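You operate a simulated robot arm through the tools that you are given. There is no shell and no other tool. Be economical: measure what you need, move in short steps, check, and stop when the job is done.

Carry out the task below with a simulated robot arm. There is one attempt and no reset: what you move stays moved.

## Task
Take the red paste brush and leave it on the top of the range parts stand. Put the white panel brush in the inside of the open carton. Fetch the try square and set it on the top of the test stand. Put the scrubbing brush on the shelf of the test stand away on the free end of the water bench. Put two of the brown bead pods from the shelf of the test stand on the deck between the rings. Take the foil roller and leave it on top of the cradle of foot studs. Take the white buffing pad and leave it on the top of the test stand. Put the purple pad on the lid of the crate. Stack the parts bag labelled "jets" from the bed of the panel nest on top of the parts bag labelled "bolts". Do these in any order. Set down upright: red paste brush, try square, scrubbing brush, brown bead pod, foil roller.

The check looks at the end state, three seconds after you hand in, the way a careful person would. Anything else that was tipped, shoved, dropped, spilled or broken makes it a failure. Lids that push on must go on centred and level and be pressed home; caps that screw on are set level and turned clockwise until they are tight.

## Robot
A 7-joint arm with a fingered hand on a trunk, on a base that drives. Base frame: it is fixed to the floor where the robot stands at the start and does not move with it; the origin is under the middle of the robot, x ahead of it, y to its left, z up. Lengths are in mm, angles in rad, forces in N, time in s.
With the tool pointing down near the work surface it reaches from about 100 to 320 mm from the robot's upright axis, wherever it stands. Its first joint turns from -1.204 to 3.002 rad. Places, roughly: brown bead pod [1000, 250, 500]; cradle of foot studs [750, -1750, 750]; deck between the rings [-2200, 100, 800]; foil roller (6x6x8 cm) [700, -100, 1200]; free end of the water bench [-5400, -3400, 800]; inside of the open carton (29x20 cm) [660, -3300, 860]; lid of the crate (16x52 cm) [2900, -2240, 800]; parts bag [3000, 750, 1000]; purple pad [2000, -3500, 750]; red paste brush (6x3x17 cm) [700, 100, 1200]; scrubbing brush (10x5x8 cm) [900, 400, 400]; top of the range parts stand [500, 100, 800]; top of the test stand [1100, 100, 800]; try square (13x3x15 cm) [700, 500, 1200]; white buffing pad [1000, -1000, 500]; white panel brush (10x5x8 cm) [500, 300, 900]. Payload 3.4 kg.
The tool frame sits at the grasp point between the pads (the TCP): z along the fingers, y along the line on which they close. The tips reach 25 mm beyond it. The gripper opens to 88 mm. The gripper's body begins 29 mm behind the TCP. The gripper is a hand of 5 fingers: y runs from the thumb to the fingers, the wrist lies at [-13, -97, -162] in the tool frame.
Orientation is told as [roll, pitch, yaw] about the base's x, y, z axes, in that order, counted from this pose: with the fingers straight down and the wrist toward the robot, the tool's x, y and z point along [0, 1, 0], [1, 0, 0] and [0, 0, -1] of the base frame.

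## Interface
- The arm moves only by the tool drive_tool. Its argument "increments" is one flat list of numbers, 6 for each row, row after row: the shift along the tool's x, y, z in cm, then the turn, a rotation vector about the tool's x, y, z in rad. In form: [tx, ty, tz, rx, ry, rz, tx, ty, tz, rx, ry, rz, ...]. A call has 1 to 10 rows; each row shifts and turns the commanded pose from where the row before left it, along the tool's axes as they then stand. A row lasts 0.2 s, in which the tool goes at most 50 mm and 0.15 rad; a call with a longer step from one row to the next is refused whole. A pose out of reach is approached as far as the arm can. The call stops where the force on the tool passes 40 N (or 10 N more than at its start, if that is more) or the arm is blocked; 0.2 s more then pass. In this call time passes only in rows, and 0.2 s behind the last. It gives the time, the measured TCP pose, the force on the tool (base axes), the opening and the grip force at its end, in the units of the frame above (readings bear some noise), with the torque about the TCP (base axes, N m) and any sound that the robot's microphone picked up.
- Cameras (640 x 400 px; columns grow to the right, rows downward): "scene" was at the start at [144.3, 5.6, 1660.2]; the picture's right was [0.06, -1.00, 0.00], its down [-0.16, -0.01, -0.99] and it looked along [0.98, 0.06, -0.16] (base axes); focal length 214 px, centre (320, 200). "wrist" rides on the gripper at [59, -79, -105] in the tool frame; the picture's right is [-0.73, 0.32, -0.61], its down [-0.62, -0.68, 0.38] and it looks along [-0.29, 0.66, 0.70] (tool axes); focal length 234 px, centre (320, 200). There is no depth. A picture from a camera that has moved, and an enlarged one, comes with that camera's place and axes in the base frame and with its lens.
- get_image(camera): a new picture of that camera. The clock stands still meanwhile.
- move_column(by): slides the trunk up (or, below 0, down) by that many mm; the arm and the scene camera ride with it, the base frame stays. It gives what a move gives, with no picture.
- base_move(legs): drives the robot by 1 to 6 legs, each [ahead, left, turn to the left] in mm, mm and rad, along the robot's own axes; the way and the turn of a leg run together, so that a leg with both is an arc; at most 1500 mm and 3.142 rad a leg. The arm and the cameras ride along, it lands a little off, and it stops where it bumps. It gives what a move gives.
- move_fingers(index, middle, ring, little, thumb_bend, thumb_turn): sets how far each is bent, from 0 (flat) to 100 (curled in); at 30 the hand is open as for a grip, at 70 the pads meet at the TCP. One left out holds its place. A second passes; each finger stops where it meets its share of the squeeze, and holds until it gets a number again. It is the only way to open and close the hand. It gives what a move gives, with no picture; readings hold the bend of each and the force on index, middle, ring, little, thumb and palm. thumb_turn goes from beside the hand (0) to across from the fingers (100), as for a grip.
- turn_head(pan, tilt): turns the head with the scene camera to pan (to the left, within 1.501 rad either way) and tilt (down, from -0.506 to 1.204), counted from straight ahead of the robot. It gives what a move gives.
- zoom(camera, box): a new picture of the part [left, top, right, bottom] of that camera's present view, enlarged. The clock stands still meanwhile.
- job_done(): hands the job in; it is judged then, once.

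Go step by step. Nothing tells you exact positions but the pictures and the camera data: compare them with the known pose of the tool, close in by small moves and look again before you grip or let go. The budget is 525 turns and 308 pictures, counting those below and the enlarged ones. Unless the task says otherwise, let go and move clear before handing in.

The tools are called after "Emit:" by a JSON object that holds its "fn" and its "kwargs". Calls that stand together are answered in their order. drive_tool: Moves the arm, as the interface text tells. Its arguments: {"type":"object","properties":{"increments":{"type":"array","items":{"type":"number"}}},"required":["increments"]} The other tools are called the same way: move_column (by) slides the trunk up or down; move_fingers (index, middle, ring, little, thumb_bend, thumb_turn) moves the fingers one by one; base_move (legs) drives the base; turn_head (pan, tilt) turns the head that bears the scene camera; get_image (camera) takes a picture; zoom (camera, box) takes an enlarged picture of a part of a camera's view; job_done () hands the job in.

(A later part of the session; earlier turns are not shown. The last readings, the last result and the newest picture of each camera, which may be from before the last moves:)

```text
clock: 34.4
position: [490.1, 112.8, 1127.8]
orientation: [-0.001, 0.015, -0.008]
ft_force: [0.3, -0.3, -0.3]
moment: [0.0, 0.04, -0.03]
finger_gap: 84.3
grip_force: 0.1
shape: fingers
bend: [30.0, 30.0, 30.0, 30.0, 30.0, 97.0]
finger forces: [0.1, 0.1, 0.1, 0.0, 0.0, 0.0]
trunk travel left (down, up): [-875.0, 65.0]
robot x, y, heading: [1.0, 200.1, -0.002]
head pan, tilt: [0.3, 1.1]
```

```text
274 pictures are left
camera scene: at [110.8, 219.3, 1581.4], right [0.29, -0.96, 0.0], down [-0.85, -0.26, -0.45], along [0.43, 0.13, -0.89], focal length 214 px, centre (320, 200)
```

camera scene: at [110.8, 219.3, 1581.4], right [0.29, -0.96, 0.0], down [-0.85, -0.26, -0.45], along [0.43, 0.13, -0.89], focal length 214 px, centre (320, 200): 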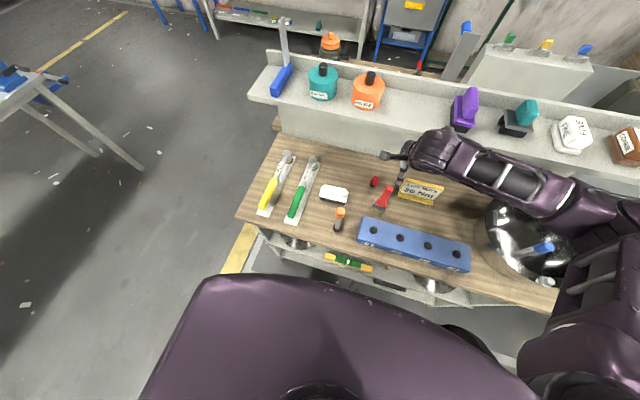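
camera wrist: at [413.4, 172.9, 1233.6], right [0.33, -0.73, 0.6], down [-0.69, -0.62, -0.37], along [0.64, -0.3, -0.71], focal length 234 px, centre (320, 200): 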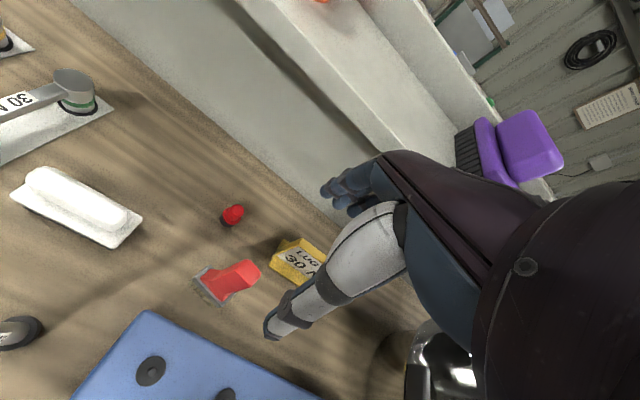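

The red brush stands upright on the bench. Next the try square: I'll pull the arm back, then drive around to the bench's left end facing -y.

Emit:
{"fn": "drive_tool", "kwargs": {"increments": [0, -3, -4, 0, 0, 0, 0, -3, -4, 0, 0, 0, 0, -3, -4, 0, 0, 0, 0, -3, -4, 0, 0, 0, 0, -4, -3, 0, 0, 0, 0, -4, 0, 0, 0, 0]}}

Emit:
{"fn": "base_move", "kwargs": {"legs": [[-60, 0, 0], [0, 850, 0], [710, 0, 0], [0, 0, -1.571]]}}

Emit:
{"fn": "turn_head", "kwargs": {"pan": 0.5, "tilt": 0.7}}

Emit:
{"fn": "get_image", "kwargs": {"camera": "scene"}}

```text
clock: 35.8
position: [344.0, 134.3, 1352.0]
orientation: [-0.004, 0.015, -0.005]
ft_force: [-0.6, 0.0, 0.8]
moment: [0.01, 0.05, -0.02]
finger_gap: 84.5
grip_force: 0.2
shape: fingers
bend: [30.0, 30.0, 30.0, 30.0, 30.0, 97.0]
finger forces: [0.0, 0.0, 0.0, 0.0, 0.1, 0.0]
out of reach, approached as far as the arm can: row 4, 5, 6
trunk travel left (down, up): [-875.0, 65.0]
robot x, y, heading: [-3.9, 199.7, 0.002]
head pan, tilt: [0.3, 1.1]
```

```text
clock: 48.2
position: [584.9, 703.8, 1351.0]
orientation: [-0.003, 0.016, -1.59]
ft_force: [-1.2, -0.7, 0.1]
moment: [0.03, 0.0, 0.01]
finger_gap: 84.7
grip_force: 0.1
shape: fingers
bend: [30.0, 30.0, 30.0, 30.0, 30.0, 97.0]
finger forces: [0.0, 0.0, 0.0, 0.0, 0.0, 0.0]
trunk travel left (down, up): [-875.0, 65.0]
robot x, y, heading: [658.9, 1046.7, -1.585]
head pan, tilt: [0.3, 1.1]
```

```text
clock: 49.1
position: [584.0, 703.2, 1350.2]
orientation: [-0.002, 0.015, -1.592]
ft_force: [-0.2, 0.2, 0.4]
moment: [0.01, 0.02, 0.01]
finger_gap: 84.7
grip_force: 0.1
shape: fingers
bend: [30.0, 30.0, 30.0, 30.0, 30.0, 97.0]
finger forces: [0.0, 0.0, 0.0, 0.0, 0.0, 0.0]
trunk travel left (down, up): [-875.0, 65.0]
robot x, y, heading: [656.1, 1045.9, -1.583]
head pan, tilt: [0.499, 0.7]
```

```text
273 pictures are left
camera scene: at [695.7, 921.0, 1611.3], right [-0.89, -0.46, 0.0], down [-0.3, 0.57, -0.76], along [0.35, -0.68, -0.64], focal length 214 px, centre (320, 200)
```

scene: 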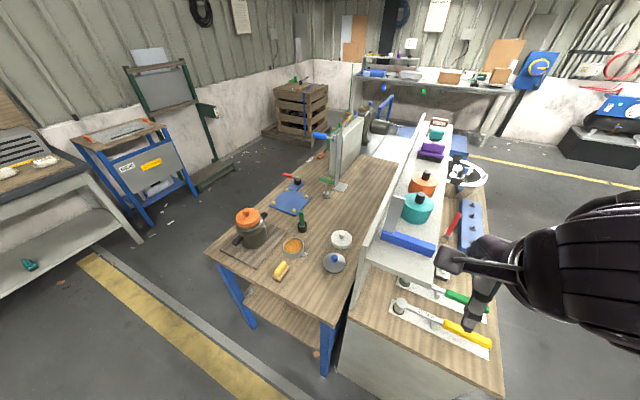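

Good view of both stands. Zoom in on the try square.

Emit:
{"fn": "zoom", "kwargs": {"camera": "scene", "box": [280, 110, 520, 260]}}

Emit:
{"fn": "get_image", "kwargs": {"camera": "wrist"}}

```text
2.67 times, centred on (400, 185) of scene
camera zoom: at [695.7, 921.0, 1611.3], right [-0.89, -0.46, 0.0], down [-0.3, 0.57, -0.76], along [0.35, -0.68, -0.64], focal length 572 px, centre (107, 240)
```

zoom: 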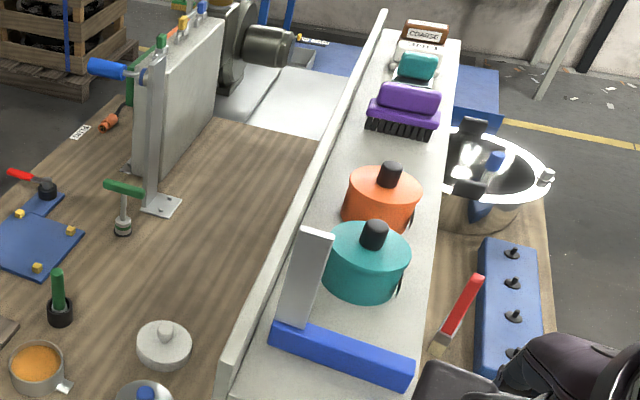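

```text
271 pictures are left
camera wrist: at [645.1, 779.7, 1455.9], right [-0.73, -0.32, 0.6], down [-0.61, 0.7, -0.37], along [-0.3, -0.64, -0.71], focal length 234 px, centre (320, 200)
```

wrist: 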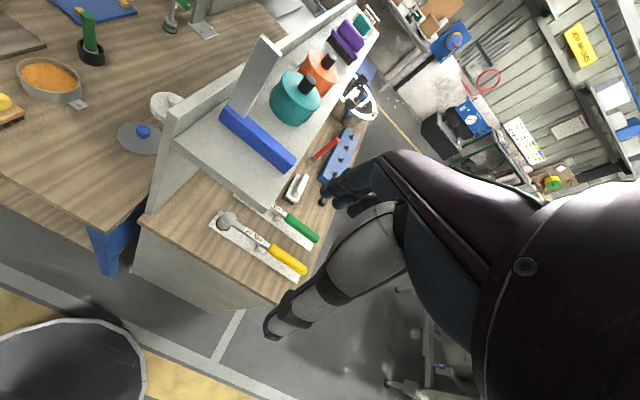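

The stock lies along x (rotated ≈+0.16 rad) near (658,507), blade at its +x end. I'll go above it and rotate the tool to match.

Emit:
{"fn": "drive_tool", "kwargs": {"increments": [2.5, 4, 0, 0, 0, -0.08, 2.5, 4, 0, 0, 0, -0.09, 1, 4, 0, 0, 0, 0, 1, 4, 0, 0, 0, 0, 0, 3.3, 0, 0, 0, 0]}}

Emit:
{"fn": "get_image", "kwargs": {"camera": "wrist"}}

Emit:
{"fn": "get_image", "kwargs": {"camera": "scene"}}

```text
clock: 50.3
position: [672.2, 511.7, 1346.9]
orientation: [-0.002, 0.016, -1.421]
ft_force: [-0.3, 0.2, -0.1]
moment: [0.02, 0.01, -0.02]
finger_gap: 84.6
grip_force: 0.0
shape: fingers
bend: [30.0, 30.0, 30.0, 30.0, 30.0, 97.0]
finger forces: [0.0, 0.0, 0.1, 0.0, 0.1, 0.0]
trunk travel left (down, up): [-875.0, 65.0]
robot x, y, heading: [653.5, 1049.2, -1.59]
head pan, tilt: [0.499, 0.7]
```

```text
270 pictures are left
camera wrist: at [719.1, 598.7, 1451.5], right [-0.67, -0.44, 0.6], down [-0.72, 0.59, -0.37], along [-0.19, -0.68, -0.71], focal length 234 px, centre (320, 200)
```

wrist: 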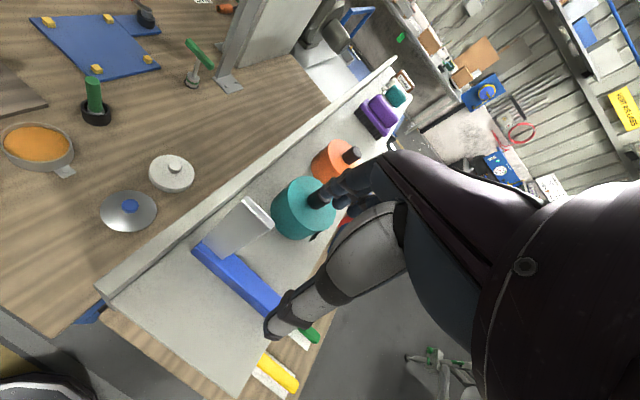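

```text
269 pictures are left
camera scene: at [696.2, 919.0, 1611.2], right [-0.89, -0.46, 0.0], down [-0.3, 0.57, -0.76], along [0.35, -0.68, -0.65], focal length 214 px, centre (320, 200)
```

scene: 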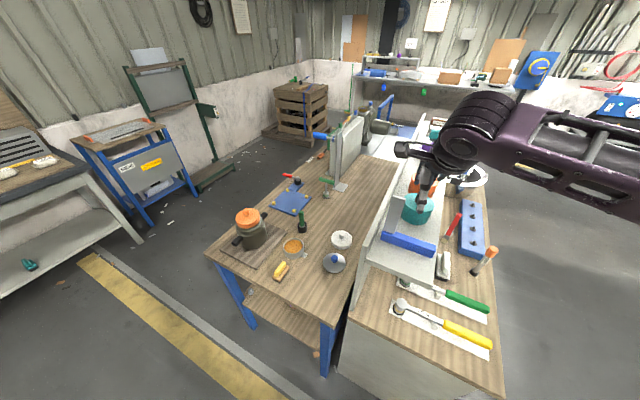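

Emit:
{"fn": "zoom", "kwargs": {"camera": "wrist", "box": [160, 180, 320, 330]}}

Emit:
{"fn": "zoom", "kwargs": {"camera": "scene", "box": [360, 170, 480, 270]}}

```text
2.67 times, centred on (240, 255) of wrist
camera zoom: at [719.1, 598.7, 1451.5], right [-0.67, -0.44, 0.6], down [-0.72, 0.59, -0.37], along [-0.19, -0.68, -0.71], focal length 624 px, centre (533, 53)
```

zoom: 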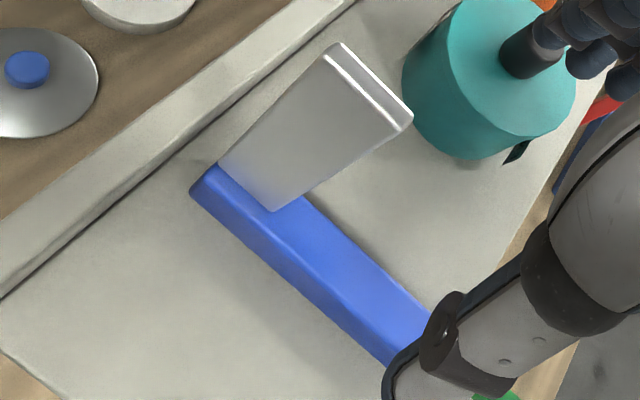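

```text
4.00 times, centred on (420, 220) of scene
camera zoom: at [696.2, 919.0, 1611.2], right [-0.89, -0.46, 0.0], down [-0.3, 0.57, -0.76], along [0.35, -0.68, -0.65], focal length 858 px, centre (-80, 120)
```

zoom: 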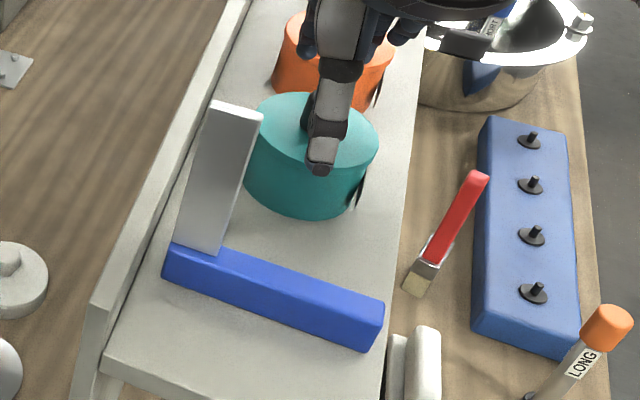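

Stock's long axis is ≈+0.1 rad; centre ≈(656,508). Adjust and descend in two stages.

Emit:
{"fn": "drive_tool", "kwargs": {"increments": [-2.4, 0.0, 0, 0, 0, 0.05, 0, 0, 4, 0, 0, 0, 0, 0, 4, 0, 0, 0, 0, 0, 3, 0, 0, 0]}}

Emit:
{"fn": "zoom", "kwargs": {"camera": "scene", "box": [340, 150, 500, 270]}}

Emit:
{"fn": "zoom", "kwargs": {"camera": "wrist", "box": [120, 120, 440, 340]}}

```text
clock: 51.3
position: [648.3, 512.2, 1237.9]
orientation: [0.001, 0.015, -1.471]
ft_force: [-0.6, -0.2, 0.2]
moment: [-0.03, 0.01, 0.02]
finger_gap: 84.6
grip_force: 0.1
shape: fingers
bend: [30.0, 30.0, 30.0, 30.0, 30.0, 97.0]
finger forces: [0.1, 0.1, 0.0, 0.1, 0.1, 0.1]
trunk travel left (down, up): [-875.0, 65.0]
robot x, y, heading: [658.0, 1048.0, -1.589]
head pan, tilt: [0.499, 0.7]
```

```text
3.33 times, centred on (420, 210) of scene
camera zoom: at [695.0, 920.6, 1611.4], right [-0.89, -0.46, 0.0], down [-0.3, 0.57, -0.77], along [0.35, -0.68, -0.64], focal length 715 px, centre (-13, 167)
```

zoom: 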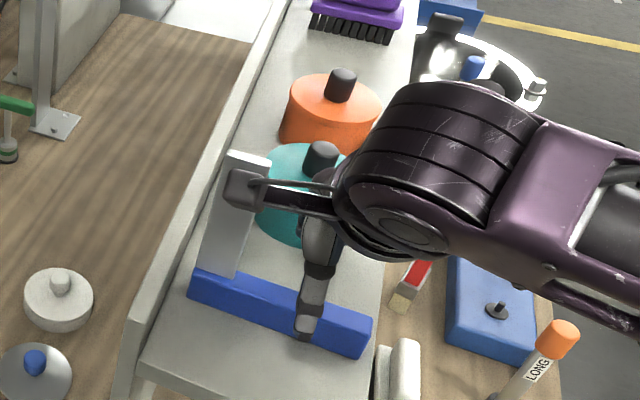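

```text
1.82 times, centred on (280, 230) of wrist
camera zoom: at [698.9, 596.4, 1343.2], right [-0.69, -0.4, 0.6], down [-0.69, 0.62, -0.37], along [-0.22, -0.67, -0.71], focal length 426 px, centre (393, 146)
```

zoom: 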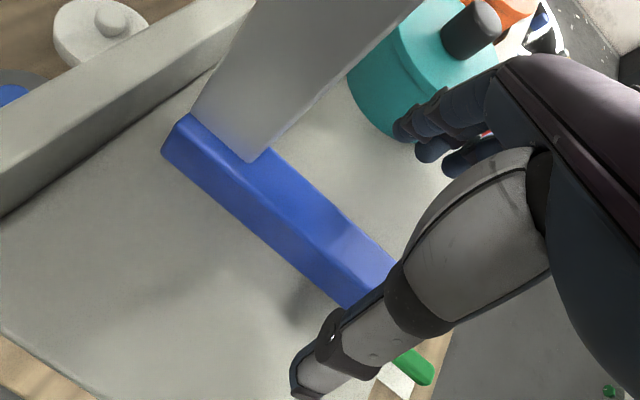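

Alignment is good. I'll narrow the opening a bit, then descend.

Emit:
{"fn": "move_fingers", "kwargs": {"index": 42, "middle": 42, "ring": 42, "little": 42, "thumb_bend": 42}}

Emit:
{"fn": "drive_tool", "kwargs": {"increments": [0, 0.3, 2, 0, 0, 0, 0, 0, 1.5, 0, 0, 0, 0, 0, 1, 0, 0, 0]}}

Emit:
{"fn": "zoom", "kwargs": {"camera": "scene", "box": [340, 150, 500, 270]}}

Emit:
{"fn": "zoom", "kwargs": {"camera": "wrist", "box": [120, 120, 440, 340]}}

```text
clock: 52.3
position: [648.2, 512.9, 1238.9]
orientation: [-0.001, 0.016, -1.471]
ft_force: [0.1, -0.7, -0.7]
moment: [-0.01, -0.03, -0.01]
finger_gap: 59.9
grip_force: 0.0
shape: fingers
bend: [42.0, 42.0, 42.0, 42.0, 42.0, 97.0]
finger forces: [0.0, 0.1, 0.1, 0.1, 0.0, 0.0]
trunk travel left (down, up): [-875.0, 65.0]
robot x, y, heading: [656.3, 1046.8, -1.588]
head pan, tilt: [0.499, 0.7]
```

```text
clock: 53.1
position: [648.4, 510.5, 1193.1]
orientation: [0.0, 0.016, -1.473]
ft_force: [0.2, -0.5, 0.7]
moment: [0.04, 0.02, -0.03]
finger_gap: 59.8
grip_force: 0.1
shape: fingers
bend: [42.0, 42.0, 42.0, 42.0, 42.0, 97.0]
finger forces: [0.0, 0.0, 0.1, 0.0, 0.0, 0.0]
trunk travel left (down, up): [-875.0, 65.0]
robot x, y, heading: [652.4, 1049.7, -1.587]
head pan, tilt: [0.499, 0.7]
```

```text
3.33 times, centred on (420, 210) of scene
camera zoom: at [695.7, 920.9, 1611.4], right [-0.89, -0.46, 0.0], down [-0.3, 0.57, -0.76], along [0.35, -0.68, -0.64], focal length 715 px, centre (-13, 167)
```

zoom: 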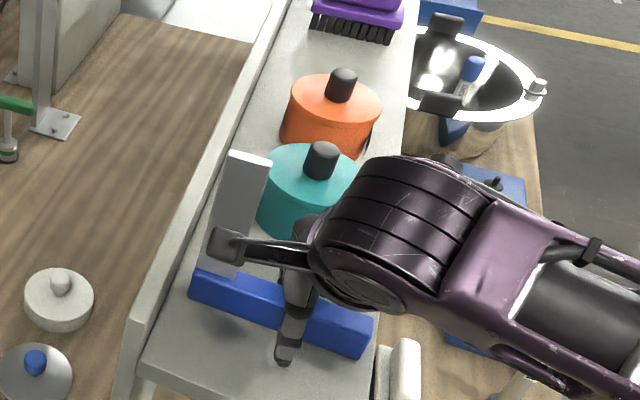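

```text
1.82 times, centred on (280, 230) of wrist
camera zoom: at [699.9, 594.3, 1297.8], right [-0.69, -0.4, 0.6], down [-0.69, 0.62, -0.37], along [-0.22, -0.67, -0.71], focal length 426 px, centre (393, 146)
```

zoom: 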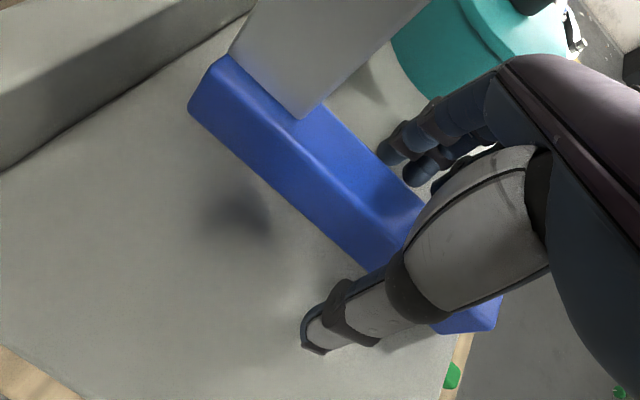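

Emit:
{"fn": "drive_tool", "kwargs": {"increments": [0, 0, 0.8, 0, 0, 0]}}

Emit:
{"fn": "drive_tool", "kwargs": {"increments": [0, 0, 0.4, 0, 0, 0]}}

Emit:
{"fn": "zoom", "kwargs": {"camera": "wrist", "box": [120, 120, 440, 340]}}

```text
clock: 53.5
position: [648.0, 511.8, 1187.4]
orientation: [0.001, 0.009, -1.471]
ft_force: [0.0, -0.5, 13.0]
moment: [-0.51, 0.05, -0.01]
finger_gap: 59.6
grip_force: 5.8
shape: fingers
bend: [42.0, 39.0, 42.0, 42.0, 42.0, 97.0]
finger forces: [0.0, 12.6, 0.1, 0.0, 0.0, 0.0]
trunk travel left (down, up): [-875.0, 65.0]
robot x, y, heading: [656.0, 1047.7, -1.588]
head pan, tilt: [0.499, 0.7]
```

```text
clock: 53.9
position: [648.8, 514.3, 1187.2]
orientation: [0.002, 0.005, -1.472]
ft_force: [-0.3, -2.4, 30.7]
moment: [-1.24, 0.13, -0.02]
finger_gap: 60.5
grip_force: 15.7
shape: fingers
bend: [41.0, 35.0, 42.0, 42.0, 43.0, 98.0]
finger forces: [2.2, 27.9, 0.1, 0.1, 0.7, 0.0]
trunk travel left (down, up): [-875.0, 65.0]
robot x, y, heading: [653.9, 1045.9, -1.59]
head pan, tilt: [0.499, 0.7]
```

```text
1.82 times, centred on (280, 230) of wrist
camera zoom: at [699.6, 599.0, 1290.6], right [-0.69, -0.4, 0.6], down [-0.69, 0.62, -0.38], along [-0.22, -0.68, -0.7], focal length 426 px, centre (393, 146)
```

zoom: 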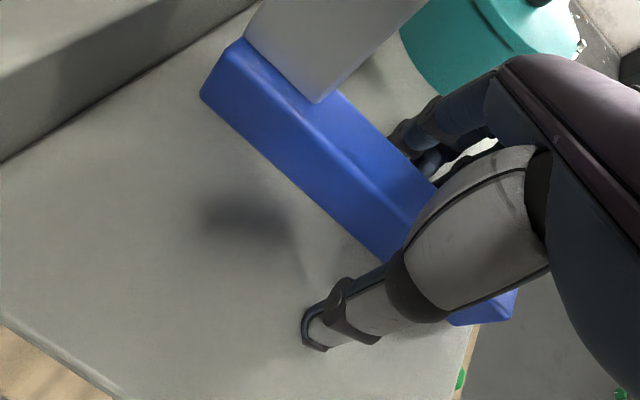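

A fingertip touches the riser. Back off 7 mm and close on the stock.

Emit:
{"fn": "drive_tool", "kwargs": {"increments": [0, 0, -0.8, 0, 0, 0]}}

Emit:
{"fn": "move_fingers", "kwargs": {"index": 68, "middle": 68, "ring": 68, "little": 68, "thumb_bend": 68}}

Emit:
{"fn": "get_image", "kwargs": {"camera": "wrist"}}

Emit:
{"fn": "zoom", "kwargs": {"camera": "scene", "box": [340, 150, 500, 270]}}

```text
clock: 54.3
position: [649.7, 513.3, 1187.2]
orientation: [0.0, 0.019, -1.472]
ft_force: [0.3, -1.6, 15.0]
moment: [-0.61, 0.06, 0.03]
finger_gap: 59.5
grip_force: 7.2
shape: fingers
bend: [42.0, 38.0, 42.0, 42.0, 42.0, 98.0]
finger forces: [0.2, 15.0, 0.0, 0.1, 0.0, 0.1]
trunk travel left (down, up): [-875.0, 65.0]
robot x, y, heading: [660.0, 1043.4, -1.588]
head pan, tilt: [0.499, 0.7]
```

```text
clock: 55.3
position: [648.7, 511.2, 1188.4]
orientation: [-0.002, 0.015, -1.473]
ft_force: [2.6, -7.0, 18.4]
moment: [-0.98, 0.02, 0.14]
finger_gap: 16.2
grip_force: 14.2
shape: fingers
bend: [62.0, 42.0, 66.0, 68.0, 62.0, 97.0]
finger forces: [3.4, 19.6, 1.0, 0.0, 4.3, 0.0]
trunk travel left (down, up): [-875.0, 65.0]
robot x, y, heading: [658.0, 1049.9, -1.586]
head pan, tilt: [0.499, 0.7]
```

```text
261 pictures are left
camera wrist: at [700.5, 595.2, 1294.4], right [-0.69, -0.4, 0.6], down [-0.69, 0.62, -0.37], along [-0.22, -0.67, -0.71], focal length 234 px, centre (320, 200)
```

wrist: 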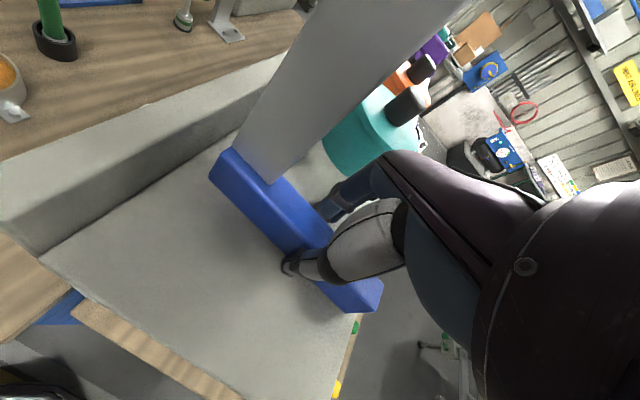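

```text
3.33 times, centred on (420, 210) of scene
camera zoom: at [696.8, 922.0, 1611.5], right [-0.89, -0.46, 0.0], down [-0.3, 0.57, -0.77], along [0.35, -0.68, -0.64], focal length 715 px, centre (-13, 167)
```

zoom: 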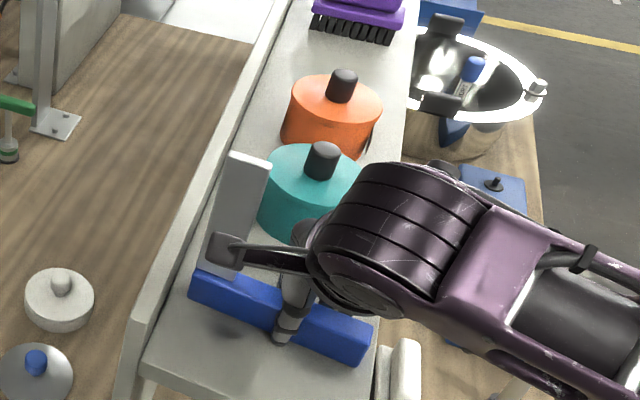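

The middle finger is jammed against the riser; I'll lift a few mm and let it close again.

Emit:
{"fn": "move_fingers", "kwargs": {"index": 50, "middle": 40, "ring": 50, "little": 50, "thumb_bend": 50}}

Emit:
{"fn": "drive_tool", "kwargs": {"increments": [0, 0, -0.5, 0, 0, 0]}}

Emit:
{"fn": "move_fingers", "kwargs": {"index": 70, "middle": 70, "ring": 70, "little": 70, "thumb_bend": 70}}

```text
clock: 56.3
position: [648.7, 511.6, 1189.1]
orientation: [-0.001, 0.016, -1.472]
ft_force: [-0.2, 0.8, 6.7]
moment: [-0.26, 0.0, 0.01]
finger_gap: 39.7
grip_force: 3.4
shape: fingers
bend: [51.0, 39.0, 50.0, 50.0, 50.0, 97.0]
finger forces: [1.3, 5.9, 0.0, 0.0, 0.0, 0.0]
trunk travel left (down, up): [-875.0, 65.0]
robot x, y, heading: [656.5, 1045.8, -1.59]
head pan, tilt: [0.499, 0.7]
```

```text
clock: 56.7
position: [648.3, 509.5, 1192.8]
orientation: [0.001, 0.019, -1.474]
ft_force: [0.1, -0.2, -0.5]
moment: [0.02, -0.01, -0.02]
finger_gap: 41.2
grip_force: 0.0
shape: fingers
bend: [50.0, 40.0, 50.0, 50.0, 50.0, 97.0]
finger forces: [0.1, 0.1, 0.0, 0.0, 0.0, 0.1]
trunk travel left (down, up): [-875.0, 65.0]
robot x, y, heading: [656.2, 1044.4, -1.593]
head pan, tilt: [0.499, 0.7]
```

```text
clock: 57.7
position: [649.4, 509.9, 1193.2]
orientation: [0.0, 0.018, -1.471]
ft_force: [-0.2, 0.8, 0.2]
moment: [0.0, 0.02, 0.0]
finger_gap: 16.0
grip_force: 6.7
shape: fingers
bend: [63.0, 67.0, 69.0, 70.0, 62.0, 97.0]
finger forces: [3.6, 2.4, 0.6, 0.0, 6.8, 0.1]
trunk travel left (down, up): [-875.0, 65.0]
robot x, y, heading: [657.1, 1046.0, -1.587]
head pan, tilt: [0.499, 0.7]
```

Gripped (thumb 6.8 N). Lift 30 mm and check.

Emit:
{"fn": "drive_tool", "kwargs": {"increments": [0, 0, -1, 0, 0, 0, 0, 0, -2, 0, 0, 0]}}

Emit:
{"fn": "get_image", "kwargs": {"camera": "wrist"}}

Emit:
{"fn": "zoom", "kwargs": {"camera": "scene", "box": [340, 150, 500, 270]}}

```text
clock: 58.3
position: [648.7, 510.8, 1222.4]
orientation: [0.0, 0.018, -1.473]
ft_force: [0.1, -0.9, -3.3]
moment: [0.01, 0.08, 0.02]
finger_gap: 16.2
grip_force: 6.9
shape: fingers
bend: [63.0, 67.0, 69.0, 70.0, 62.0, 96.0]
finger forces: [3.5, 2.6, 0.5, 0.0, 6.5, 0.0]
trunk travel left (down, up): [-875.0, 65.0]
robot x, y, heading: [658.1, 1045.1, -1.59]
head pan, tilt: [0.499, 0.7]
```

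```text
259 pictures are left
camera wrist: at [700.3, 594.7, 1328.4], right [-0.69, -0.4, 0.6], down [-0.69, 0.62, -0.37], along [-0.22, -0.67, -0.71], focal length 234 px, centre (320, 200)
```

wrist: 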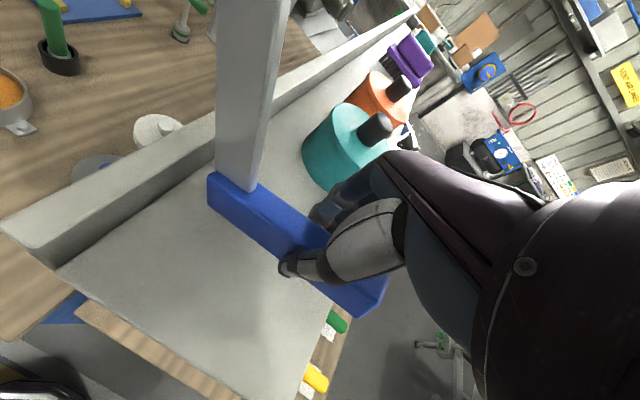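

```text
3.33 times, centred on (420, 210) of scene
camera zoom: at [696.0, 921.0, 1611.3], right [-0.89, -0.46, 0.0], down [-0.3, 0.57, -0.76], along [0.35, -0.68, -0.64], focal length 715 px, centre (-13, 167)
```

zoom: 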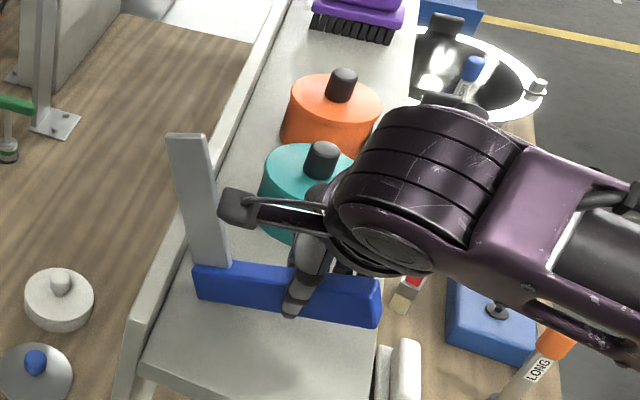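

It pitched ~0.15 rad in the grip (blade end heavy). I'll squeeze harder to hold it as is.

Emit:
{"fn": "move_fingers", "kwargs": {"index": 85, "middle": 85, "ring": 85, "little": 72, "thumb_bend": 85}}

Emit:
{"fn": "drive_tool", "kwargs": {"increments": [0, 0, -4, 0, 0, 0, 0, 0, -4, 0, 0, 0, 0, 0, -4, 0, 0, 0, 0, -4, 0, 0, 0, 0, 0, -4, 0, 0, 0, 0]}}

Emit:
{"fn": "get_image", "kwargs": {"camera": "scene"}}

```text
clock: 59.3
position: [649.3, 510.3, 1223.3]
orientation: [0.0, 0.016, -1.472]
ft_force: [0.5, 0.4, -2.3]
moment: [0.01, 0.05, 0.0]
finger_gap: 16.4
grip_force: 24.8
shape: fingers
bend: [75.0, 82.0, 85.0, 72.0, 60.0, 89.0]
finger forces: [9.3, 12.7, 2.9, 0.1, 24.9, 0.0]
trunk travel left (down, up): [-875.0, 65.0]
robot x, y, heading: [656.9, 1046.9, -1.591]
head pan, tilt: [0.499, 0.7]
```

```text
clock: 60.5
position: [640.1, 591.6, 1345.6]
orientation: [0.001, 0.016, -1.472]
ft_force: [-0.6, -0.5, -2.6]
moment: [0.0, 0.03, 0.01]
finger_gap: 16.5
grip_force: 24.1
shape: fingers
bend: [75.0, 82.0, 85.0, 72.0, 60.0, 89.0]
finger forces: [9.3, 12.2, 3.1, 0.0, 24.7, 0.0]
trunk travel left (down, up): [-875.0, 65.0]
robot x, y, heading: [653.7, 1045.1, -1.585]
head pan, tilt: [0.499, 0.7]
```

```text
257 pictures are left
camera scene: at [695.3, 923.0, 1611.5], right [-0.89, -0.46, 0.0], down [-0.3, 0.57, -0.77], along [0.35, -0.68, -0.64], focal length 214 px, centre (320, 200)
```

scene: 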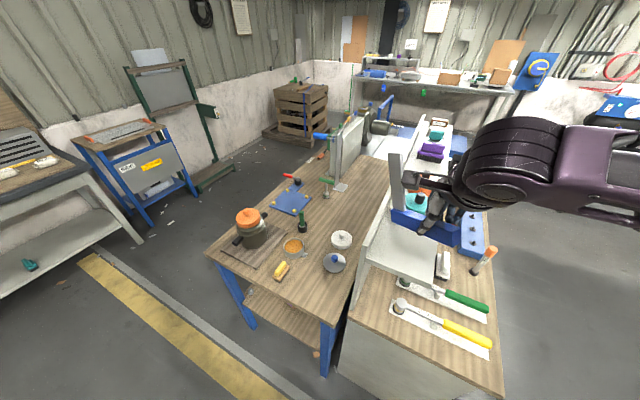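

The stand's near edge is y≈648; a free zone is around (900,560) at its near-right corner. Blade tilts ≈0.36 rad; I'll shift base 240 mm to +x and level the square by turning the tool.

Emit:
{"fn": "base_move", "kwargs": {"legs": [[0, 245, 0]]}}

Emit:
{"fn": "drive_tool", "kwargs": {"increments": [0, 0, 0, 0, 0.12, 0, 0, 0, 0, 0, 0.12, 0, 0, 0, 0, 0, 0.1, 0]}}

Emit:
{"fn": "get_image", "kwargs": {"camera": "scene"}}

Emit:
{"fn": "get_image", "kwargs": {"camera": "wrist"}}

```text
clock: 62.3
position: [884.1, 583.7, 1344.7]
orientation: [0.001, 0.017, -1.472]
ft_force: [-0.4, 0.0, -1.2]
moment: [0.01, 0.08, 0.0]
finger_gap: 16.1
grip_force: 24.6
shape: fingers
bend: [75.0, 82.0, 85.0, 72.0, 60.0, 89.0]
finger forces: [9.2, 12.2, 3.2, 0.1, 24.7, 0.0]
trunk travel left (down, up): [-875.0, 65.0]
robot x, y, heading: [901.5, 1038.7, -1.589]
head pan, tilt: [0.499, 0.7]
```

```text
clock: 63.1
position: [885.5, 583.9, 1345.5]
orientation: [0.344, 0.019, -1.472]
ft_force: [0.1, -0.5, -2.8]
moment: [-0.01, 0.06, 0.0]
finger_gap: 16.2
grip_force: 24.6
shape: fingers
bend: [75.0, 82.0, 85.0, 72.0, 60.0, 89.0]
finger forces: [9.3, 12.5, 3.2, 0.0, 24.7, 0.0]
trunk travel left (down, up): [-875.0, 65.0]
robot x, y, heading: [898.5, 1043.9, -1.585]
head pan, tilt: [0.499, 0.7]
```

```text
256 pictures are left
camera scene: at [940.2, 916.1, 1611.3], right [-0.89, -0.46, 0.0], down [-0.3, 0.57, -0.76], along [0.35, -0.68, -0.64], focal length 214 px, centre (320, 200)
```

scene: 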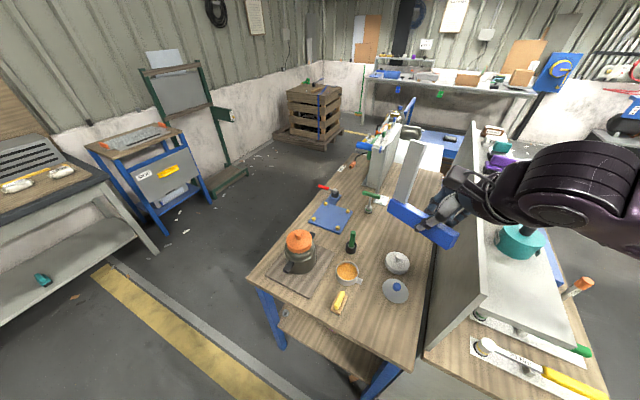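

```text
255 pictures are left
camera wrist: at [898.0, 663.5, 1464.1], right [-0.85, -0.41, 0.32], down [-0.52, 0.64, -0.56], along [0.02, -0.65, -0.76], focal length 234 px, centre (320, 200)
```

wrist: 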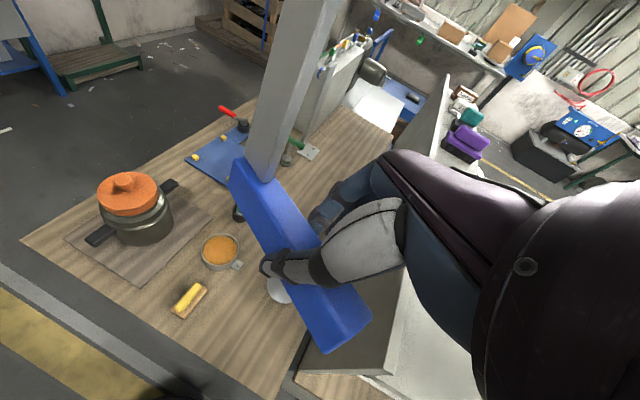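

Nearly level; add 0.08 rad more, shift the base another 100 mm for elbow clearance from the riser, and bring the tool back over (885,575).

Emit:
{"fn": "base_move", "kwargs": {"legs": [[0, 100, 0]]}}

Emit:
{"fn": "drive_tool", "kwargs": {"increments": [0, 0.8, 0, 0, 0.08, 0, -3.1, -0.35, -1.4, 0, 0, 0, -3.1, -0.35, -1.4, 0, 0, 0, -3.1, -0.35, -1.4, 0, 0, 0]}}

Emit:
{"fn": "drive_tool", "kwargs": {"increments": [-1.75, 0, 3.89, 0, 0, 0, -1.75, 0, 3.89, 0, 0, 0, -1.75, 0, 3.89, 0, 0, 0, -1.75, 0, 3.89, 0, 0, 0, -1.75, 0, 3.89, 0, 0, 0, -1.75, 0, 3.89, 0, 0, 0]}}

Emit:
{"fn": "get_image", "kwargs": {"camera": "scene"}}

Emit:
{"fn": "get_image", "kwargs": {"camera": "wrist"}}

```text
clock: 64.2
position: [983.5, 582.4, 1345.9]
orientation: [0.342, 0.017, -1.473]
ft_force: [-0.5, -0.5, -2.4]
moment: [0.0, 0.09, 0.02]
finger_gap: 16.0
grip_force: 24.8
shape: fingers
bend: [75.0, 82.0, 85.0, 72.0, 60.0, 89.0]
finger forces: [9.3, 12.4, 3.2, 0.1, 24.7, 0.0]
trunk travel left (down, up): [-875.0, 65.0]
robot x, y, heading: [1003.2, 1041.2, -1.595]
head pan, tilt: [0.499, 0.7]
```

```text
clock: 65.2
position: [879.4, 573.3, 1344.7]
orientation: [0.424, 0.017, -1.474]
ft_force: [0.4, -0.4, -2.4]
moment: [0.0, 0.06, 0.02]
finger_gap: 16.0
grip_force: 24.7
shape: fingers
bend: [75.0, 82.0, 85.0, 72.0, 60.0, 89.0]
finger forces: [9.4, 12.7, 3.2, 0.0, 24.6, 0.0]
trunk travel left (down, up): [-875.0, 65.0]
robot x, y, heading: [1000.7, 1039.0, -1.591]
head pan, tilt: [0.499, 0.7]
```

```text
clock: 66.7
position: [881.9, 579.3, 1089.0]
orientation: [0.421, 0.018, -1.476]
ft_force: [1.1, -1.3, -2.2]
moment: [-0.01, 0.07, 0.01]
finger_gap: 16.2
grip_force: 24.6
shape: fingers
bend: [75.0, 83.0, 85.0, 72.0, 60.0, 89.0]
finger forces: [9.4, 12.5, 3.1, 0.1, 24.6, 0.0]
trunk travel left (down, up): [-875.0, 65.0]
robot x, y, heading: [1000.7, 1039.6, -1.592]
head pan, tilt: [0.499, 0.7]
```

```text
254 pictures are left
camera scene: at [1039.5, 914.3, 1611.4], right [-0.89, -0.46, 0.0], down [-0.3, 0.57, -0.76], along [0.35, -0.68, -0.64], focal length 214 px, centre (320, 200)
```

scene: 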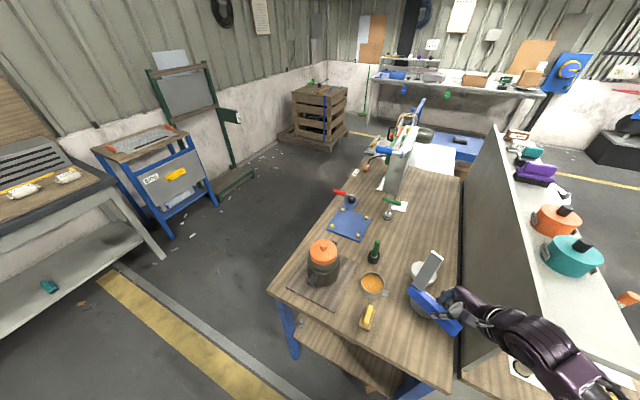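

```text
253 pictures are left
camera wrist: at [884.8, 657.5, 1209.6], right [-0.87, -0.41, 0.25], down [-0.48, 0.65, -0.59], along [0.08, -0.64, -0.76], focal length 234 px, centre (320, 200)
```

wrist: 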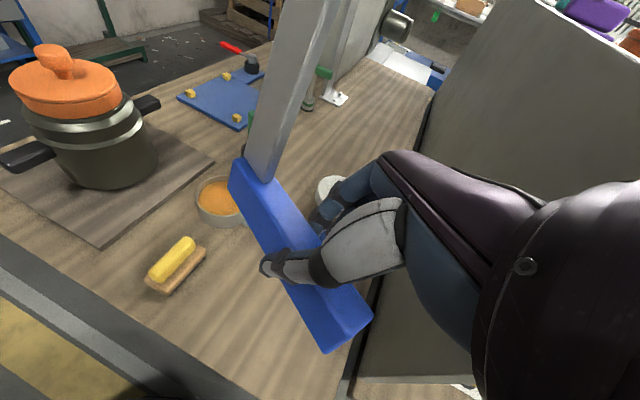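

Level now. Continue lowering to z≈960, then look.

Emit:
{"fn": "drive_tool", "kwargs": {"increments": [-1.75, 0, 3.89, 0, 0, 0, -1.75, 0, 3.89, 0, 0, 0, -1.75, 0, 3.89, 0, 0, 0]}}

Emit:
{"fn": "zoom", "kwargs": {"camera": "scene", "box": [340, 220, 580, 370]}}

Emit:
{"fn": "get_image", "kwargs": {"camera": "wrist"}}

```text
clock: 67.5
position: [880.7, 581.1, 962.1]
orientation: [0.42, 0.016, -1.473]
ft_force: [0.5, -0.1, -1.3]
moment: [-0.01, 0.07, -0.01]
finger_gap: 16.0
grip_force: 24.6
shape: fingers
bend: [75.0, 83.0, 85.0, 72.0, 60.0, 89.0]
finger forces: [9.4, 12.3, 3.0, 0.1, 24.2, 0.0]
trunk travel left (down, up): [-875.0, 65.0]
robot x, y, heading: [1001.0, 1042.5, -1.591]
head pan, tilt: [0.499, 0.7]
```

```text
2.67 times, centred on (460, 295) of scene
camera zoom: at [1039.7, 914.2, 1611.3], right [-0.89, -0.46, 0.0], down [-0.3, 0.57, -0.76], along [0.35, -0.68, -0.64], focal length 572 px, centre (-53, -53)
```

zoom: 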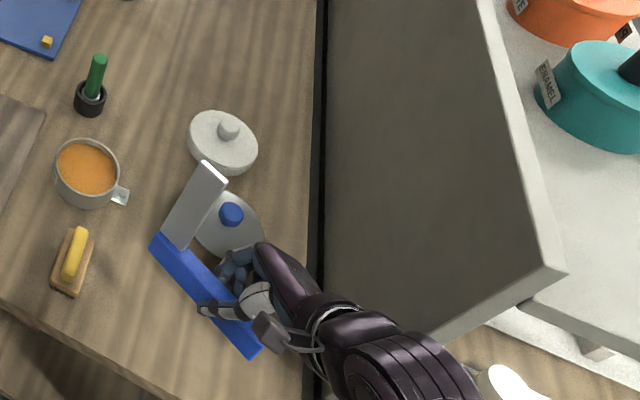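

```text
251 pictures are left
camera wrist: at [884.7, 659.4, 1082.4], right [-0.87, -0.41, 0.25], down [-0.48, 0.65, -0.59], along [0.08, -0.64, -0.76], focal length 234 px, centre (320, 200)
```

wrist: 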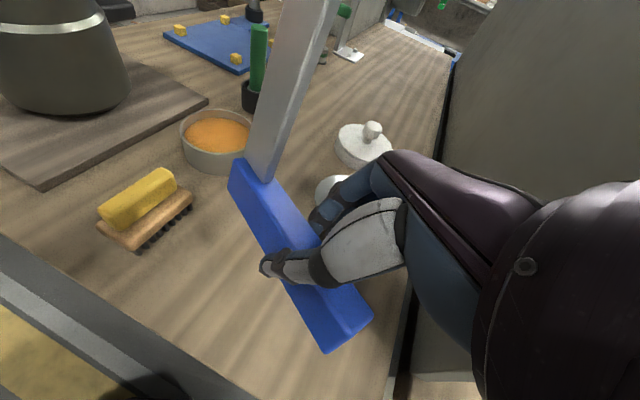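

Emit:
{"fn": "drive_tool", "kwargs": {"increments": [-1.0, 0, 2.3, 0, 0, 0, -1.0, 0, 2.3, 0, 0, 0, -0.4, 0, 0.9, 0, 0, 0]}}

Emit:
{"fn": "zoom", "kwargs": {"camera": "scene", "box": [340, 220, 580, 370]}}

Emit:
{"fn": "get_image", "kwargs": {"camera": "wrist"}}

```text
clock: 68.2
position: [882.4, 581.8, 901.3]
orientation: [0.421, 0.017, -1.475]
ft_force: [-0.1, -0.8, -2.1]
moment: [0.01, 0.04, 0.02]
finger_gap: 15.9
grip_force: 24.5
shape: fingers
bend: [75.0, 83.0, 85.0, 72.0, 60.0, 89.0]
finger forces: [9.4, 12.4, 3.1, 0.1, 24.3, 0.0]
trunk travel left (down, up): [-875.0, 65.0]
robot x, y, heading: [1001.8, 1039.5, -1.586]
head pan, tilt: [0.499, 0.7]
```

```text
2.67 times, centred on (460, 295) of scene
camera zoom: at [1039.4, 914.4, 1611.3], right [-0.89, -0.46, 0.0], down [-0.3, 0.57, -0.76], along [0.35, -0.68, -0.64], focal length 572 px, centre (-53, -53)
```

zoom: 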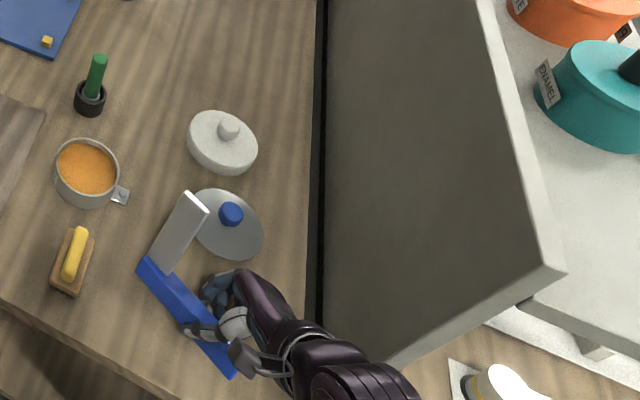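

```text
249 pictures are left
camera wrist: at [884.7, 661.3, 1021.8], right [-0.87, -0.41, 0.25], down [-0.48, 0.65, -0.59], along [0.08, -0.64, -0.77], focal length 234 px, centre (320, 200)
```

wrist: 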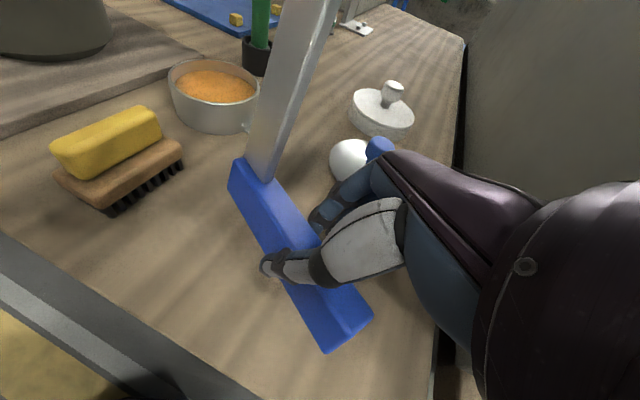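

Emit:
{"fn": "drive_tool", "kwargs": {"increments": [-0.4, 0, 0.9, 0, 0, 0]}}

Emit:
{"fn": "drive_tool", "kwargs": {"increments": [-0.25, 0, 0.55, 0, 0, 0]}}

Emit:
{"fn": "drive_tool", "kwargs": {"increments": [-0.25, 0, 0.55, 0, 0, 0]}}

Emit:
{"fn": "drive_tool", "kwargs": {"increments": [-0.25, 0, 0.55, 0, 0, 0]}}

```text
clock: 68.7
position: [880.7, 582.4, 892.2]
orientation: [0.421, 0.017, -1.473]
ft_force: [-0.1, 0.5, -3.2]
moment: [0.01, 0.08, 0.01]
finger_gap: 16.1
grip_force: 24.6
shape: fingers
bend: [75.0, 83.0, 85.0, 72.0, 60.0, 89.0]
finger forces: [9.4, 12.4, 3.0, 0.0, 24.2, 0.1]
trunk travel left (down, up): [-875.0, 65.0]
robot x, y, heading: [998.7, 1038.6, -1.584]
head pan, tilt: [0.499, 0.7]
```

```text
clock: 69.0
position: [880.6, 581.7, 886.8]
orientation: [0.421, 0.016, -1.474]
ft_force: [-0.4, -0.1, -2.7]
moment: [0.02, 0.05, 0.0]
finger_gap: 16.2
grip_force: 23.8
shape: fingers
bend: [75.0, 83.0, 85.0, 72.0, 60.0, 89.0]
finger forces: [9.3, 12.5, 3.0, 0.1, 24.1, 0.0]
trunk travel left (down, up): [-875.0, 65.0]
robot x, y, heading: [1002.0, 1040.3, -1.589]
head pan, tilt: [0.499, 0.7]
```

```text
clock: 69.5
position: [880.6, 582.9, 879.4]
orientation: [0.421, 0.014, -1.473]
ft_force: [-0.2, 0.4, -0.4]
moment: [-0.05, -0.03, -0.01]
finger_gap: 16.3
grip_force: 24.6
shape: fingers
bend: [75.0, 83.0, 85.0, 72.0, 60.0, 89.0]
finger forces: [9.6, 11.6, 3.3, 0.0, 24.4, 0.1]
trunk travel left (down, up): [-875.0, 65.0]
robot x, y, heading: [1001.4, 1039.0, -1.592]
head pan, tilt: [0.499, 0.7]
```

```text
clock: 69.8
position: [881.3, 582.4, 878.2]
orientation: [0.423, 0.008, -1.475]
ft_force: [-0.6, -0.1, 14.5]
moment: [0.12, -0.06, -0.01]
finger_gap: 16.5
grip_force: 24.9
shape: fingers
bend: [75.0, 83.0, 85.0, 72.0, 60.0, 89.0]
finger forces: [10.6, 11.2, 1.8, 0.0, 26.5, 0.0]
trunk travel left (down, up): [-875.0, 65.0]
robot x, y, heading: [999.6, 1037.5, -1.592]
head pan, tilt: [0.499, 0.7]
```

Contact at z≈878. Release.

Emit:
{"fn": "move_fingers", "kwargs": {"index": 52, "middle": 52, "ring": 52, "little": 52, "thumb_bend": 48}}

Emit:
{"fn": "get_image", "kwargs": {"camera": "wrist"}}

Emit:
{"fn": "zoom", "kwargs": {"camera": "scene", "box": [340, 220, 580, 370]}}

```text
clock: 70.8
position: [882.7, 585.3, 877.2]
orientation: [0.421, 0.009, -1.474]
ft_force: [-2.1, 6.4, 33.3]
moment: [-0.33, 0.59, -0.18]
finger_gap: 42.3
grip_force: 18.0
shape: fingers
bend: [52.0, 59.0, 74.0, 53.0, 48.0, 97.0]
finger forces: [0.2, 14.9, 11.8, 9.8, 0.0, 0.0]
trunk travel left (down, up): [-875.0, 65.0]
robot x, y, heading: [996.4, 1038.7, -1.587]
head pan, tilt: [0.499, 0.7]
```

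```text
248 pictures are left
camera wrist: at [885.5, 665.5, 997.0], right [-0.88, -0.41, 0.26], down [-0.48, 0.64, -0.6], along [0.08, -0.65, -0.76], focal length 234 px, centre (320, 200)
```

wrist: 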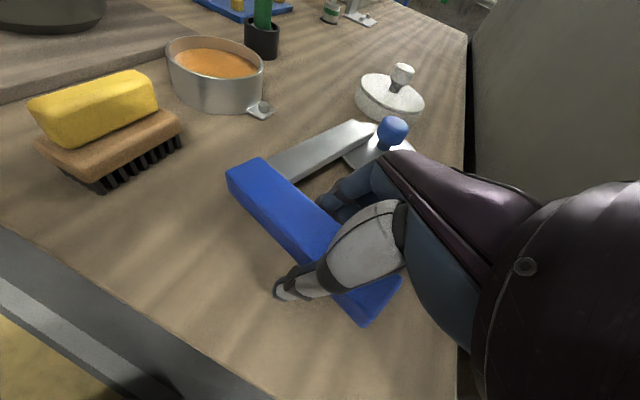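

```text
2.67 times, centred on (460, 295) of scene
camera zoom: at [1040.4, 922.9, 1612.2], right [-0.89, -0.46, 0.0], down [-0.3, 0.57, -0.77], along [0.35, -0.68, -0.64], focal length 572 px, centre (-53, -53)
```

zoom: 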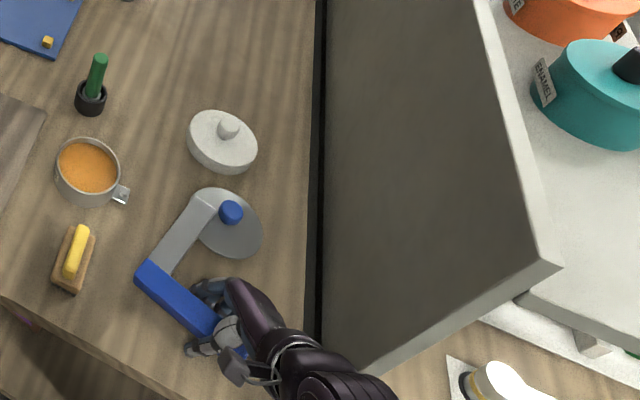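

The tilted hand's lower fingers pushed on the table and the square tipped over, blade lying toward -y. I'll back the hand straight up and then pick it up again properly.

Emit:
{"fn": "drive_tool", "kwargs": {"increments": [0.4, 0, -0.9, 0, 0, 0]}}

Emit:
{"fn": "move_fingers", "kwargs": {"index": 35, "middle": 40, "ring": 45, "little": 50, "thumb_bend": 35}}

Emit:
{"fn": "get_image", "kwargs": {"camera": "wrist"}}

```text
clock: 71.2
position: [881.6, 583.6, 881.4]
orientation: [0.419, 0.019, -1.473]
ft_force: [-0.8, 3.3, 8.6]
moment: [0.02, 0.11, -0.03]
finger_gap: 42.0
grip_force: 4.2
shape: fingers
bend: [52.0, 52.0, 58.0, 52.0, 48.0, 97.0]
finger forces: [0.1, 0.2, 8.7, 0.0, 0.0, 0.1]
trunk travel left (down, up): [-875.0, 65.0]
robot x, y, heading: [1003.9, 1041.1, -1.589]
head pan, tilt: [0.499, 0.7]
```

```text
clock: 72.2
position: [880.3, 583.7, 884.9]
orientation: [0.418, 0.016, -1.474]
ft_force: [0.4, 1.7, 5.7]
moment: [-0.11, 0.07, 0.01]
finger_gap: 73.8
grip_force: 2.8
shape: fingers
bend: [35.0, 40.0, 48.0, 50.0, 35.0, 97.0]
finger forces: [0.0, 0.1, 5.5, 0.0, 0.0, 0.0]
trunk travel left (down, up): [-875.0, 65.0]
robot x, y, heading: [1000.9, 1038.2, -1.589]
head pan, tilt: [0.499, 0.7]
```

```text
246 pictures are left
camera wrist: at [885.1, 662.1, 1004.4], right [-0.87, -0.41, 0.25], down [-0.48, 0.65, -0.59], along [0.08, -0.64, -0.76], focal length 234 px, centre (320, 200)
```

wrist: 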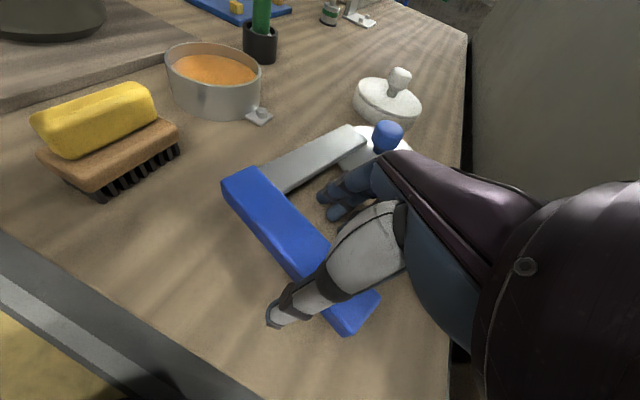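

Raise the hand clear, levelling it, and look at the square.

Emit:
{"fn": "drive_tool", "kwargs": {"increments": [1.2, 0, -2.7, 0, 0, 0, 1.6, 0, -3.6, 0, 0, 0, 1.6, 0, -3.6, 0, -0.14, 0, 1, 0, -3.6, 0, -0.14, 0, 0.5, 0, -2, 0, -0.14, 0]}}

Emit:
{"fn": "get_image", "kwargs": {"camera": "wrist"}}

Emit:
{"fn": "zoom", "kwargs": {"camera": "scene", "box": [340, 220, 580, 370]}}

```text
clock: 73.5
position: [882.8, 579.8, 1049.8]
orientation: [-0.002, 0.017, -1.474]
ft_force: [-0.2, 0.1, -0.4]
moment: [0.03, 0.01, 0.0]
finger_gap: 74.1
grip_force: 0.1
shape: fingers
bend: [35.0, 40.0, 45.0, 50.0, 35.0, 97.0]
finger forces: [0.1, 0.1, 0.0, 0.1, 0.0, 0.1]
trunk travel left (down, up): [-875.0, 65.0]
robot x, y, heading: [1001.5, 1038.7, -1.588]
head pan, tilt: [0.499, 0.7]
```

```text
245 pictures are left
camera wrist: at [934.0, 663.1, 1155.4], right [-0.69, -0.4, 0.6], down [-0.69, 0.62, -0.37], along [-0.23, -0.67, -0.71], focal length 234 px, centre (320, 200)
```

wrist: 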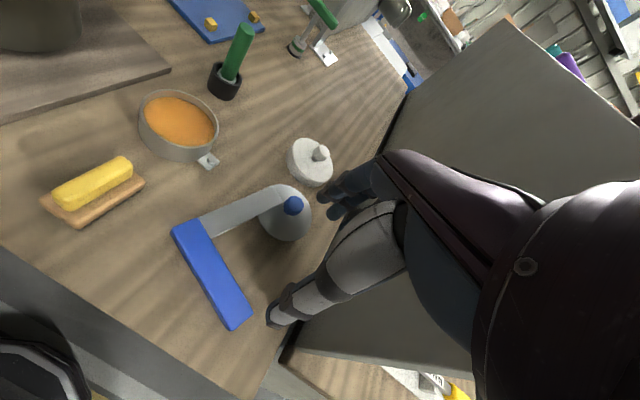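

```text
2.67 times, centred on (460, 295) of scene
camera zoom: at [1039.7, 913.8, 1611.2], right [-0.89, -0.46, 0.0], down [-0.3, 0.57, -0.76], along [0.35, -0.68, -0.64], focal length 572 px, centre (-53, -53)
```

zoom: 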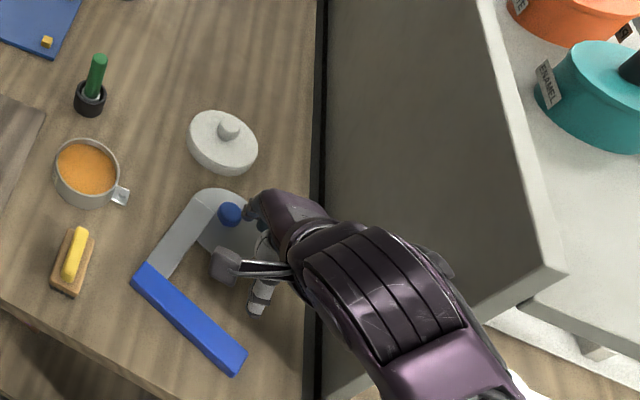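

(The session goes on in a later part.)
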